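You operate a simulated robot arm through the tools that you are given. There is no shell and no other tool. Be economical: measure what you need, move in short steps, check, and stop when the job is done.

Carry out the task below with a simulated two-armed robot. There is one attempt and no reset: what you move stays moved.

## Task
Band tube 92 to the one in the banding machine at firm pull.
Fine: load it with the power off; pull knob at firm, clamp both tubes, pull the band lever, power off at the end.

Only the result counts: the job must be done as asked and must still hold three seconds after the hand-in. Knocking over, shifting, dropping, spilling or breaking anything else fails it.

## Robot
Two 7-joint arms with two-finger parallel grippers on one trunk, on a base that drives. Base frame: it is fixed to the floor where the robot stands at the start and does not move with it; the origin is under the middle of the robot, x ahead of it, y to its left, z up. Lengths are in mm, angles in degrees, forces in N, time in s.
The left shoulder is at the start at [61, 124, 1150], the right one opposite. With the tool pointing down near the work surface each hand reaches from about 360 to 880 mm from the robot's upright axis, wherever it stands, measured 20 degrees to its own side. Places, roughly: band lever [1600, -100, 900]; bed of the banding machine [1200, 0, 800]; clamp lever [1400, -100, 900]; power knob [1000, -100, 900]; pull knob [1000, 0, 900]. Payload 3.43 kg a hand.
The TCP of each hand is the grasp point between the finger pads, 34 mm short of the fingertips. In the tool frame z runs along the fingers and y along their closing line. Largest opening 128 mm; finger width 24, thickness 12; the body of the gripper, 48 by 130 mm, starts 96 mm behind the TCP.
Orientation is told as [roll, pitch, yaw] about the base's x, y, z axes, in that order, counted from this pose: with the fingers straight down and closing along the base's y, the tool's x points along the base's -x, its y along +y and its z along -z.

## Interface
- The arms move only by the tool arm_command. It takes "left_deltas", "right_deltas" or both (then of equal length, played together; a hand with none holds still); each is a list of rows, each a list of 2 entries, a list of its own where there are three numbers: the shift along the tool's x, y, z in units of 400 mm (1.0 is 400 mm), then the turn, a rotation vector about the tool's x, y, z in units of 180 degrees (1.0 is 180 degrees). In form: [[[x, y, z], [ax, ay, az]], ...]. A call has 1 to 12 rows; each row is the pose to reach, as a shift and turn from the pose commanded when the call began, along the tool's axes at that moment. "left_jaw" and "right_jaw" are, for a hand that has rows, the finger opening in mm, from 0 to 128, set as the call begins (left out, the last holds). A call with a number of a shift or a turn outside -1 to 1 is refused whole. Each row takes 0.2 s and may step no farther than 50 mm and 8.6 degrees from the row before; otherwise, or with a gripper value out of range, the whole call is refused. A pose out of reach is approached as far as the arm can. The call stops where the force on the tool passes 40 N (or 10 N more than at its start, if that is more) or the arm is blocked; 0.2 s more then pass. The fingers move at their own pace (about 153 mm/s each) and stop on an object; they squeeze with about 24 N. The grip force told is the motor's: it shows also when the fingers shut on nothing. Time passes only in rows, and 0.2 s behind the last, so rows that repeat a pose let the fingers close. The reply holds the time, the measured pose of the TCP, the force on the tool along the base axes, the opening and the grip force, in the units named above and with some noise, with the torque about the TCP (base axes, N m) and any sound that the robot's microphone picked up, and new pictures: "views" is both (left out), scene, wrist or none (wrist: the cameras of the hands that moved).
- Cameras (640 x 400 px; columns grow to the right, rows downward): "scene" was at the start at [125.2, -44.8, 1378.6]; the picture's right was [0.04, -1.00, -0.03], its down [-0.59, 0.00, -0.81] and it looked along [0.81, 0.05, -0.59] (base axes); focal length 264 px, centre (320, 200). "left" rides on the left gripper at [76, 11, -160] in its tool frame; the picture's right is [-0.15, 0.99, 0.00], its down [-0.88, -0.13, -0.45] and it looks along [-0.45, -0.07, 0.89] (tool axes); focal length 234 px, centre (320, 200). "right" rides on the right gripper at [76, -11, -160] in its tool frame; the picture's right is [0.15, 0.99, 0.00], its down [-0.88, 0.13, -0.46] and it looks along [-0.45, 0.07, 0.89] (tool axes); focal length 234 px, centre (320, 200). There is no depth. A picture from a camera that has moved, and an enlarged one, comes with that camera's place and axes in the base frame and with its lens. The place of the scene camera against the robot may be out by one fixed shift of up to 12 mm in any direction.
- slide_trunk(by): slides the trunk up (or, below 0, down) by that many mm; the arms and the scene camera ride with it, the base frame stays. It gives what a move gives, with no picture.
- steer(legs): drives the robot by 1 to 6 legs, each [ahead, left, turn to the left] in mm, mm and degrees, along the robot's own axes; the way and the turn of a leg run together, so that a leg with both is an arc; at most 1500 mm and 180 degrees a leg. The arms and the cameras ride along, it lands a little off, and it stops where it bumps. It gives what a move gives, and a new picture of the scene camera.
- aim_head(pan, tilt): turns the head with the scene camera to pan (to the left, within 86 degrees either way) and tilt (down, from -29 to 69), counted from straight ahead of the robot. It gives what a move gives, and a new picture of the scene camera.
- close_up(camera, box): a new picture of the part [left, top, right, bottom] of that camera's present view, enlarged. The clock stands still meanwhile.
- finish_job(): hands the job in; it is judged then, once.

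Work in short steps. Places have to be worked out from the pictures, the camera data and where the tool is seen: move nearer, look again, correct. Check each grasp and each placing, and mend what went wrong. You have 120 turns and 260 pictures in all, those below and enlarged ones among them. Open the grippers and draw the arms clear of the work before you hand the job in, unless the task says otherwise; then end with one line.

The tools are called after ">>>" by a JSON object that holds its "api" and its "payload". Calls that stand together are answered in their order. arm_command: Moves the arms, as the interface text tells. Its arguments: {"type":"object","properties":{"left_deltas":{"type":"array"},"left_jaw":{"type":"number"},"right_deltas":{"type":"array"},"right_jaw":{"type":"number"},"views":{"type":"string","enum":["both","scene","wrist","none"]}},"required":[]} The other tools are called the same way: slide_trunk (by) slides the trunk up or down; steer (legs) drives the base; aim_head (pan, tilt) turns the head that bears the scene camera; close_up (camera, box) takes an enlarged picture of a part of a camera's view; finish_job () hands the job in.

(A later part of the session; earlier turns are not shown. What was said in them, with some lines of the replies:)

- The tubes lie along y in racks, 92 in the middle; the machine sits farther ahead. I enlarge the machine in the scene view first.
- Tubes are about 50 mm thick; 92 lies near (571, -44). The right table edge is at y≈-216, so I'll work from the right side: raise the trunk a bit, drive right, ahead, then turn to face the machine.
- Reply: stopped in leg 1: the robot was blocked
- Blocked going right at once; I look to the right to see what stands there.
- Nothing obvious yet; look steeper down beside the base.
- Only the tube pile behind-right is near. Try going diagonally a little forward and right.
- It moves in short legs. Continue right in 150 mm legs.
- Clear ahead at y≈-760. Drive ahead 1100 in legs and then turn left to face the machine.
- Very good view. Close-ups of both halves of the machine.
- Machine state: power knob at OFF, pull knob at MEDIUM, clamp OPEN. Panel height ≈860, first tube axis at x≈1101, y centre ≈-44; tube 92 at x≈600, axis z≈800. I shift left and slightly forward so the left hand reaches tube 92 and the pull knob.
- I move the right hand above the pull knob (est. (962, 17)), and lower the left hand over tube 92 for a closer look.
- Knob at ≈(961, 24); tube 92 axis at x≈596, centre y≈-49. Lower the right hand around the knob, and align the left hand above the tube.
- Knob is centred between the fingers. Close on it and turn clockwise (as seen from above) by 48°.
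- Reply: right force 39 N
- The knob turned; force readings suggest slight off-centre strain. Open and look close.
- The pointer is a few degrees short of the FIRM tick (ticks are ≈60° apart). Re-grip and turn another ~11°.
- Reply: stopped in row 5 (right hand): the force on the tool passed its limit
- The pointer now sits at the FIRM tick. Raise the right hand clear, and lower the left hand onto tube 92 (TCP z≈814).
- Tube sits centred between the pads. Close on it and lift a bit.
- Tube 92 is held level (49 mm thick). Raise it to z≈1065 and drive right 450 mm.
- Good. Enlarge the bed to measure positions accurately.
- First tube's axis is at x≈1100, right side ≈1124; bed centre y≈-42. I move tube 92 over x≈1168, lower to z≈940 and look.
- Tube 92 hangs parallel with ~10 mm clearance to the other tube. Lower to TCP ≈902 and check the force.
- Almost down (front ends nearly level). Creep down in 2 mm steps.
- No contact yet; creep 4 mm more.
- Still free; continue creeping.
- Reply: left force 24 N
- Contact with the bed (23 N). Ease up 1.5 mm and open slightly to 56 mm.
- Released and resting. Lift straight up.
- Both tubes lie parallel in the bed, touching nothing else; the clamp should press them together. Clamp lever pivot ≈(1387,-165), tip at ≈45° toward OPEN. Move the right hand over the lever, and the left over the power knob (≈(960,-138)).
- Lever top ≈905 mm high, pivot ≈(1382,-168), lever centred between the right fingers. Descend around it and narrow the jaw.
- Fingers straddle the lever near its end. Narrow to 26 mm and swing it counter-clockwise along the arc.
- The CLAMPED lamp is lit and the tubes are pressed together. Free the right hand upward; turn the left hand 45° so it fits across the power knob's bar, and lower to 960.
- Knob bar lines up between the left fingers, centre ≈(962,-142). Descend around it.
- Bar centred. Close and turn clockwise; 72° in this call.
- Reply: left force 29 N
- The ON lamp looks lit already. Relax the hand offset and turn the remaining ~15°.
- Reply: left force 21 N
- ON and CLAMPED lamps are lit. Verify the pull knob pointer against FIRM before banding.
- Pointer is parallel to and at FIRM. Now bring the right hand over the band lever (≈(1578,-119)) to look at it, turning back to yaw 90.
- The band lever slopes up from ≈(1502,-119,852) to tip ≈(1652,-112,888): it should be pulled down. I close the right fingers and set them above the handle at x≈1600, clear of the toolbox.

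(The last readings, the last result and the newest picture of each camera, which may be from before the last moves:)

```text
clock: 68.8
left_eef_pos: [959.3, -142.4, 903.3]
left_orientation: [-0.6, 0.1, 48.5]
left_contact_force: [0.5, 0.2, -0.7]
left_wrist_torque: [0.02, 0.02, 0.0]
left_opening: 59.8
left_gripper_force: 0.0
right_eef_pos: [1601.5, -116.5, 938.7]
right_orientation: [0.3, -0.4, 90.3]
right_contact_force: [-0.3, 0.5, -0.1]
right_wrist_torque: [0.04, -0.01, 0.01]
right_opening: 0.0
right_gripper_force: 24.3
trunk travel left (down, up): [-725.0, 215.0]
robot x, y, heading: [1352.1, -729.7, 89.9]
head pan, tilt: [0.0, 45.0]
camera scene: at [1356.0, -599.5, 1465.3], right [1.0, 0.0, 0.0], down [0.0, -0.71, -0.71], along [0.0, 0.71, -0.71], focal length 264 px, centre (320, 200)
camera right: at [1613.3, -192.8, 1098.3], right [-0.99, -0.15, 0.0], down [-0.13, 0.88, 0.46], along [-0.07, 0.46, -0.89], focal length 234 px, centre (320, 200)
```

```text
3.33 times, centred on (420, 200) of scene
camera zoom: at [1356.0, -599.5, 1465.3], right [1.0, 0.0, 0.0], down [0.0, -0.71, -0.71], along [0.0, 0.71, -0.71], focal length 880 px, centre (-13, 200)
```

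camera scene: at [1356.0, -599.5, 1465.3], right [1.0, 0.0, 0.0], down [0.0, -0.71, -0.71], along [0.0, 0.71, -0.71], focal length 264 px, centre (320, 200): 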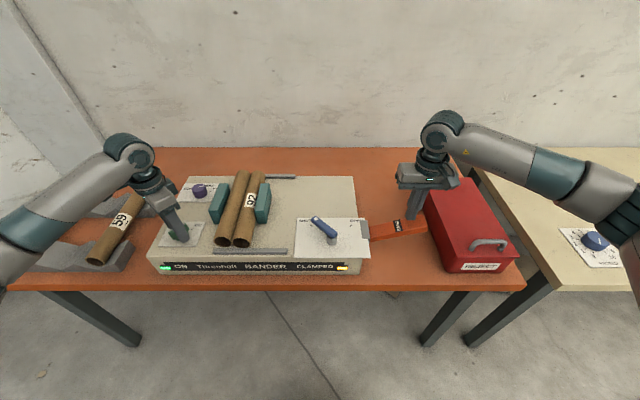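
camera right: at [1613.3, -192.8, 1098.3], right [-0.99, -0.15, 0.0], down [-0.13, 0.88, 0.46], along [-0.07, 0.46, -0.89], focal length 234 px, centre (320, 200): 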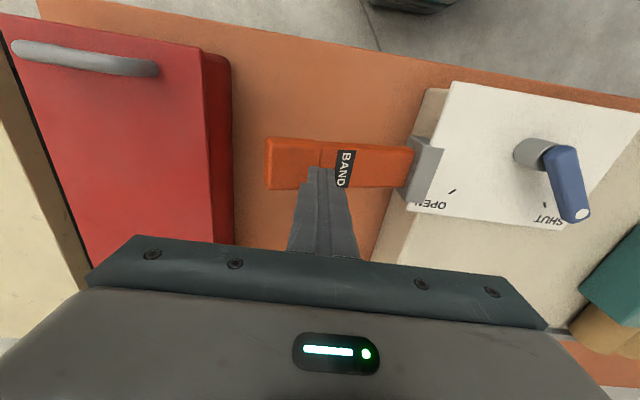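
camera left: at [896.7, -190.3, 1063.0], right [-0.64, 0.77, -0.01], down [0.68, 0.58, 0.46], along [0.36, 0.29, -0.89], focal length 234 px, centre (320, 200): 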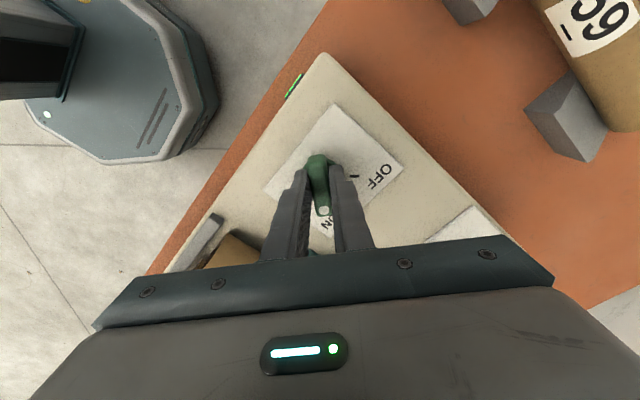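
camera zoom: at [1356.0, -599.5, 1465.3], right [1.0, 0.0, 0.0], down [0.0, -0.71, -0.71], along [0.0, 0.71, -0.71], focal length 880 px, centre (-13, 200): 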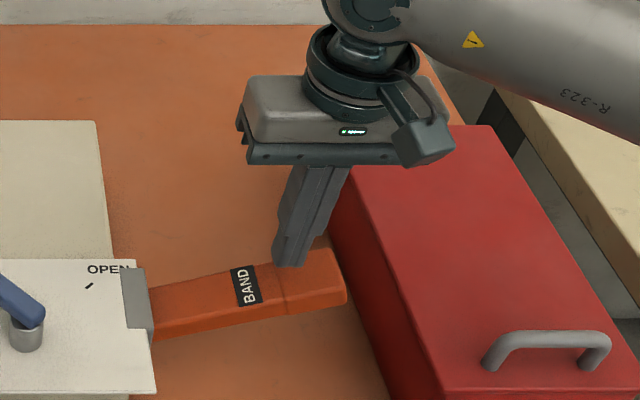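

Tips are just above the handle. Push down in 8 mm steps.

>>> {"api": "arm_command", "payload": {"right_deltas": [[[0, 0, 0.02], [0, 0, 0]], [[0, 0, 0.04], [0, 0, 0]], [[0, 0, 0.06], [0, 0, 0]], [[0, 0, 0.08], [0, 0, 0]], [[0, 0, 0.1], [0, 0, 0]], [[0, 0, 0.12], [0, 0, 0]], [[0, 0, 0.14], [0, 0, 0]]]}}

>>> {"api": "close_up", "payload": {"camera": "scene", "box": [200, 150, 480, 280]}}

```text
clock: 70.4
left_eef_pos: [959.6, -142.2, 903.7]
left_orientation: [-0.5, 0.0, 48.4]
left_contact_force: [-0.6, 0.2, -0.1]
left_wrist_torque: [0.03, 0.03, 0.02]
left_opening: 59.9
left_gripper_force: 0.0
right_eef_pos: [1601.1, -115.8, 881.4]
right_orientation: [0.2, -0.4, 90.3]
right_contact_force: [5.7, 0.4, 6.1]
right_wrist_torque: [-0.04, -0.22, 0.07]
right_opening: 0.0
right_gripper_force: 24.0
trunk travel left (down, up): [-725.0, 215.0]
robot x, y, heading: [1350.1, -726.7, 90.3]
head pan, tilt: [0.0, 45.0]
camera scene: at [1356.4, -599.6, 1465.4], right [1.0, 0.0, 0.0], down [0.0, -0.71, -0.71], along [0.0, 0.71, -0.71], focal length 264 px, centre (320, 200)
camera right: at [1613.6, -192.2, 1042.5], right [-0.99, -0.15, 0.0], down [-0.13, 0.88, 0.46], along [-0.07, 0.46, -0.89], focal length 234 px, centre (320, 200)
```

scene: 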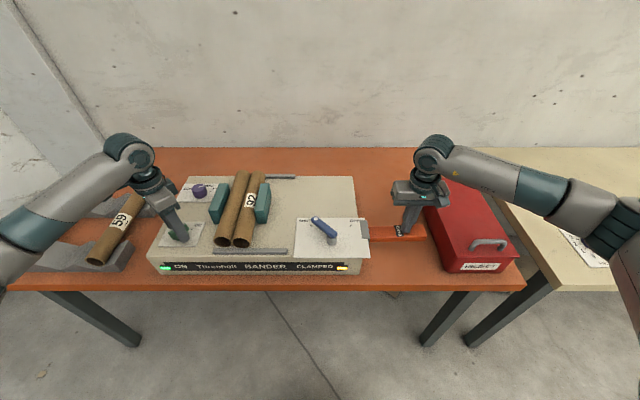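
right: 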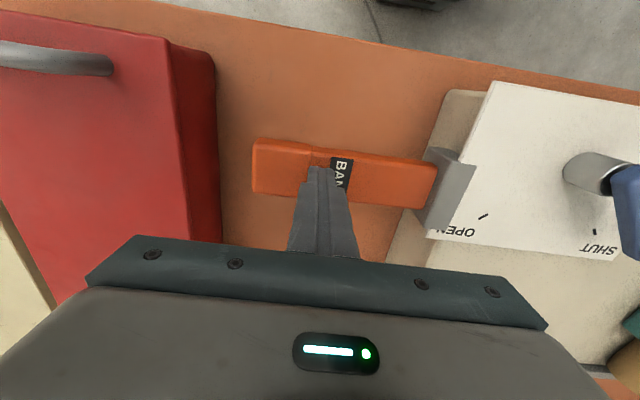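

```text
2.29 times, centred on (340, 215) of scene
camera zoom: at [1356.4, -599.6, 1465.4], right [1.0, 0.0, 0.0], down [0.0, -0.71, -0.71], along [0.0, 0.71, -0.71], focal length 603 px, centre (274, 166)
```

zoom: 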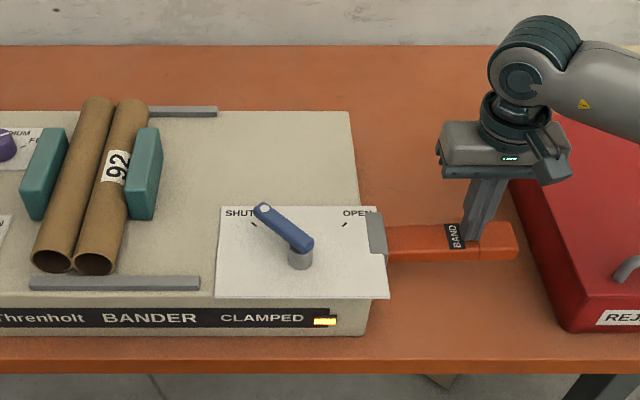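

The lever yields with ~6 N and is now level. Continue down, drifting slightly toward the machine for toolbox clearance.

>>> {"api": "arm_command", "payload": {"right_deltas": [[[0, 0.005, 0.02], [0, 0, 0]], [[0, 0.01, 0.04], [0, 0, 0]], [[0, 0.015, 0.06], [0, 0, 0]], [[0, 0.02, 0.08], [0, 0, 0]], [[0, 0.025, 0.1], [0, 0, 0]]]}}

>>> {"api": "close_up", "payload": {"camera": "scene", "box": [200, 150, 480, 280]}}

```text
clock: 71.6
left_eef_pos: [961.6, -143.0, 904.8]
left_orientation: [-0.3, -0.1, 48.4]
left_contact_force: [0.0, -0.7, -0.1]
left_wrist_torque: [-0.01, 0.02, -0.02]
left_opening: 59.6
left_gripper_force: 0.1
right_eef_pos: [1593.7, -115.5, 844.8]
right_orientation: [0.2, -0.7, 90.1]
right_contact_force: [21.9, 0.0, 23.5]
right_wrist_torque: [-0.14, -0.56, 0.07]
right_opening: 0.0
right_gripper_force: 23.5
trunk travel left (down, up): [-725.0, 215.0]
robot x, y, heading: [1354.1, -731.7, 90.0]
head pan, tilt: [0.0, 45.0]
camera scene: at [1358.0, -602.9, 1466.0], right [1.0, 0.0, 0.0], down [0.0, -0.71, -0.71], along [0.0, 0.71, -0.71], focal length 264 px, centre (320, 200)
camera right: at [1605.6, -193.2, 1005.0], right [-0.99, -0.15, 0.0], down [-0.13, 0.87, 0.47], along [-0.07, 0.46, -0.88], focal length 234 px, centre (320, 200)
```

scene: 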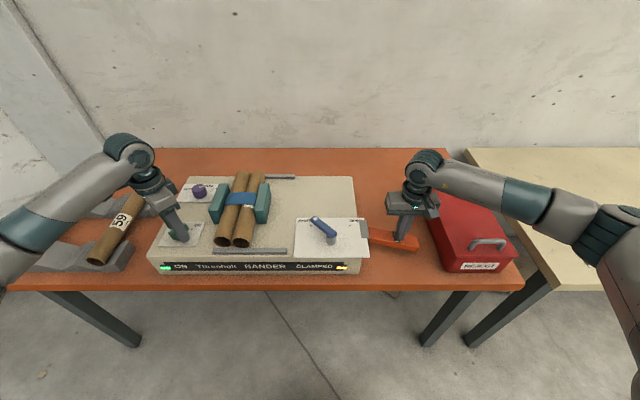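
right: 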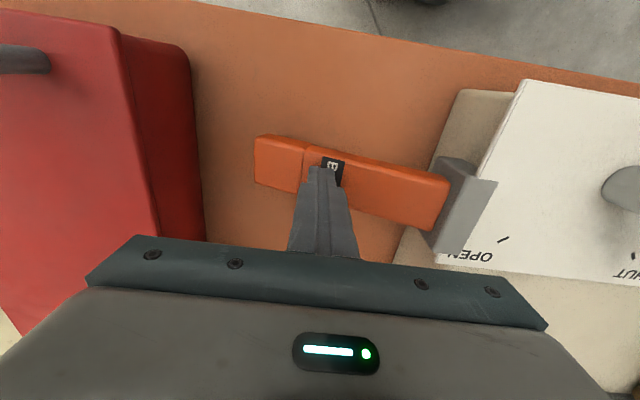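

```text
2.29 times, centred on (340, 215) of scene
camera zoom: at [1358.0, -602.9, 1466.0], right [1.0, 0.0, 0.0], down [0.0, -0.71, -0.71], along [0.0, 0.71, -0.71], focal length 603 px, centre (274, 166)
```

zoom: 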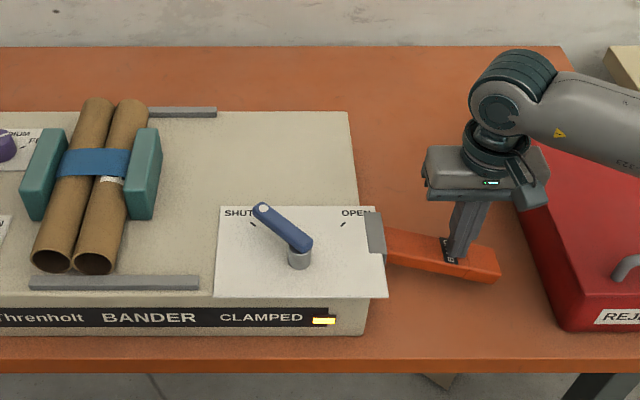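

The blue band is around both tubes. Raise the right hand, and simultaneously close the left on the power knob.

>>> {"api": "arm_command", "payload": {"right_deltas": [[[0, 0, -0.03], [0, 0, 0]], [[0, 0, -0.08], [0, 0, 0]], [[0, 0, -0.16], [0, 0, 0]], [[0, 0, -0.26], [0, 0, 0]], [[0, 0, -0.36], [0, 0, 0]], [[0, 0, -0.46], [0, 0, 0]]], "left_deltas": [[[0, 0, 0], [0, 0, 0]], [[0, 0, 0], [0, 0, 0]], [[0, 0, 0], [0, 0, 0]], [[0, 0, 0], [0, 0, 0]], [[0, 0, 0], [0, 0, 0]], [[0, 0, 0], [0, 0, 0]]], "left_jaw": 5, "views": "none"}}

>>> {"api": "arm_command", "payload": {"left_deltas": [[[0, 0, 0], [0, 0, -0.0444]], [[0, 0, 0], [0, 0, -0.0889]], [[0, 0, 0], [0, 0, -0.1333]], [[0, 0, 0], [0, 0, -0.1778]], [[0, 0, 0], [0, 0, -0.2222]], [[0, 0, 0], [0, 0, -0.2667]], [[0, 0, 0], [0, 0, -0.3111]], [[0, 0, 0], [0, 0, -0.3556]], [[0, 0, 0], [0, 0, -0.4]], [[0, 0, 0], [0, 0, -0.44]], [[0, 0, 0], [0, 0, -0.48]], [[0, 0, 0], [0, 0, -0.49]]]}}

```text
clock: 73.0
left_eef_pos: [958.4, -141.3, 904.1]
left_orientation: [-0.4, -0.1, 48.5]
left_contact_force: [-4.7, 16.4, 14.0]
left_wrist_torque: [1.81, -0.22, 1.04]
left_opening: 16.6
left_gripper_force: 45.1
right_eef_pos: [1590.7, -115.0, 1026.3]
right_orientation: [0.2, -0.3, 90.2]
right_contact_force: [-0.6, -0.4, -0.3]
right_wrist_torque: [-0.03, 0.01, -0.01]
right_opening: 0.2
right_gripper_force: 24.4
trunk travel left (down, up): [-725.0, 215.0]
robot x, y, heading: [1349.3, -730.4, 90.2]
head pan, tilt: [0.0, 45.0]
```

```text
clock: 75.6
left_eef_pos: [962.6, -140.8, 902.9]
left_orientation: [0.0, 0.6, 136.5]
left_contact_force: [11.9, 15.8, 17.8]
left_wrist_torque: [0.49, -0.18, -1.38]
left_opening: 18.5
left_gripper_force: 45.0
right_eef_pos: [1593.6, -116.3, 1025.7]
right_orientation: [0.6, -0.3, 90.3]
right_contact_force: [-0.4, 0.5, 0.0]
right_wrist_torque: [0.02, 0.0, -0.02]
right_opening: 0.1
right_gripper_force: 23.9
trunk travel left (down, up): [-725.0, 215.0]
robot x, y, heading: [1357.4, -728.8, 90.0]
head pan, tilt: [0.0, 45.0]
camera scene: at [1359.0, -599.0, 1465.2], right [1.0, 0.0, 0.0], down [0.0, -0.71, -0.71], along [0.0, 0.71, -0.71], focal length 264 px, centre (320, 200)
camera left: at [1008.2, -200.2, 1064.6], right [-0.79, -0.62, 0.0], down [-0.55, 0.7, 0.45], along [-0.28, 0.35, -0.89], focal length 234 px, centre (320, 200)
```

scene: 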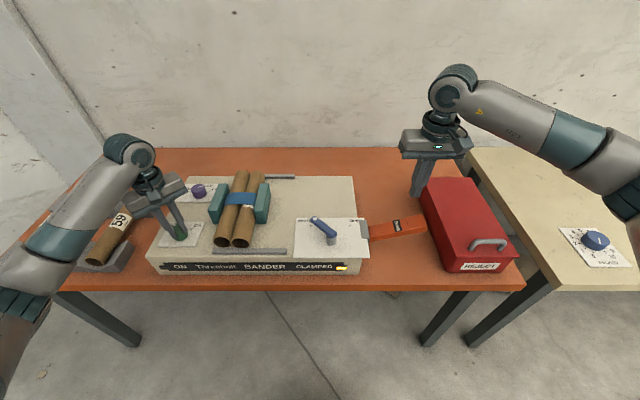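
left: 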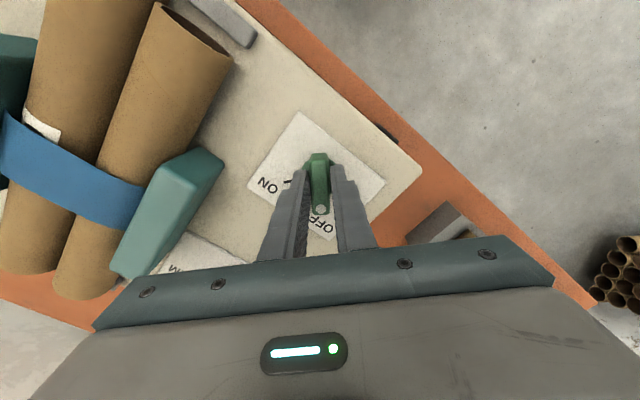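

ON lamp appears off and the lever sprang back. Open the left hand, lift both arms clear, and verify.

>>> {"api": "arm_command", "payload": {"left_deltas": [[[0, 0, 0], [0, 0, 0]], [[0, 0, 0], [0, 0, 0]], [[0, 0, -0.05], [0, 0, 0]], [[0, 0, -0.15], [0, 0, 0]], [[0, 0, -0.25], [0, 0, 0]], [[0, 0, -0.35], [0, 0, 0]], [[0, 0, -0.45], [0, 0, 0]]], "right_deltas": [[[0, 0, 0], [0, 0, 0]], [[0, 0, -0.05], [0, 0, 0]], [[0, 0, -0.1], [0, 0, 0]], [[0, 0, -0.15], [0, 0, 0]], [[0, 0, -0.2], [0, 0, 0]], [[0, 0, -0.25], [0, 0, 0]], [[0, 0, -0.25], [0, 0, 0]]], "left_jaw": 70, "right_jaw": 80, "views": "none"}}

>>> {"api": "close_up", "payload": {"camera": "scene", "box": [140, 160, 380, 290]}}

>>> {"api": "close_up", "payload": {"camera": "left", "box": [120, 0, 440, 240]}}

```text
clock: 77.2
left_eef_pos: [958.2, -142.1, 1083.9]
left_orientation: [0.1, 0.6, 136.7]
left_contact_force: [0.2, 0.0, -0.6]
left_wrist_torque: [0.0, 0.05, -0.02]
left_opening: 70.0
left_gripper_force: 0.1
right_eef_pos: [1593.3, -115.9, 1127.1]
right_orientation: [0.4, -0.4, 90.3]
right_contact_force: [1.4, -0.1, 0.6]
right_wrist_torque: [0.01, 0.01, 0.0]
right_opening: 79.8
right_gripper_force: 0.0
trunk travel left (down, up): [-725.0, 215.0]
robot x, y, heading: [1356.4, -727.1, 90.1]
head pan, tilt: [0.0, 45.0]
```

```text
2.67 times, centred on (260, 225) of scene
camera zoom: at [1356.6, -599.8, 1465.2], right [1.0, 0.0, 0.0], down [0.0, -0.71, -0.71], along [0.0, 0.71, -0.71], focal length 704 px, centre (480, 133)
```

zoom: 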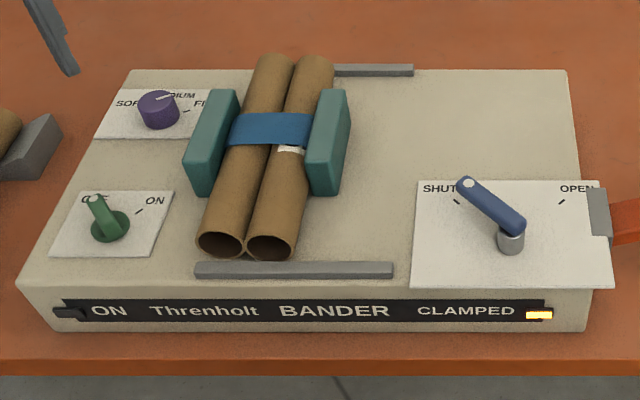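

```text
1.67 times, centred on (280, 120) of left
camera zoom: at [1004.6, -200.6, 1245.0], right [-0.79, -0.62, 0.0], down [-0.55, 0.7, 0.45], along [-0.28, 0.35, -0.89], focal length 390 px, centre (387, 333)
```

zoom: 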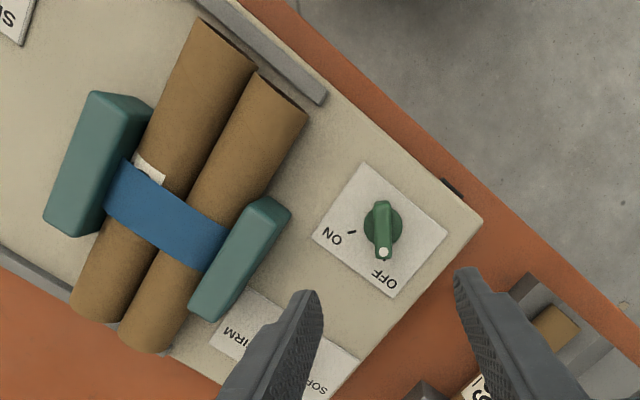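

Power is off with its lamp dark, the pull knob is at FIRM, the clamp is shut and the band is on both tubes. Both hands are open and clear, so I hand in.

>>> {"api": "finish_job", "payload": {}}

```text
The job is handed in.
```

Tube 92 is banded to the tube in the machine at firm pull. It was loaded with the power off, both tubes are clamped, and the power is off at the end.
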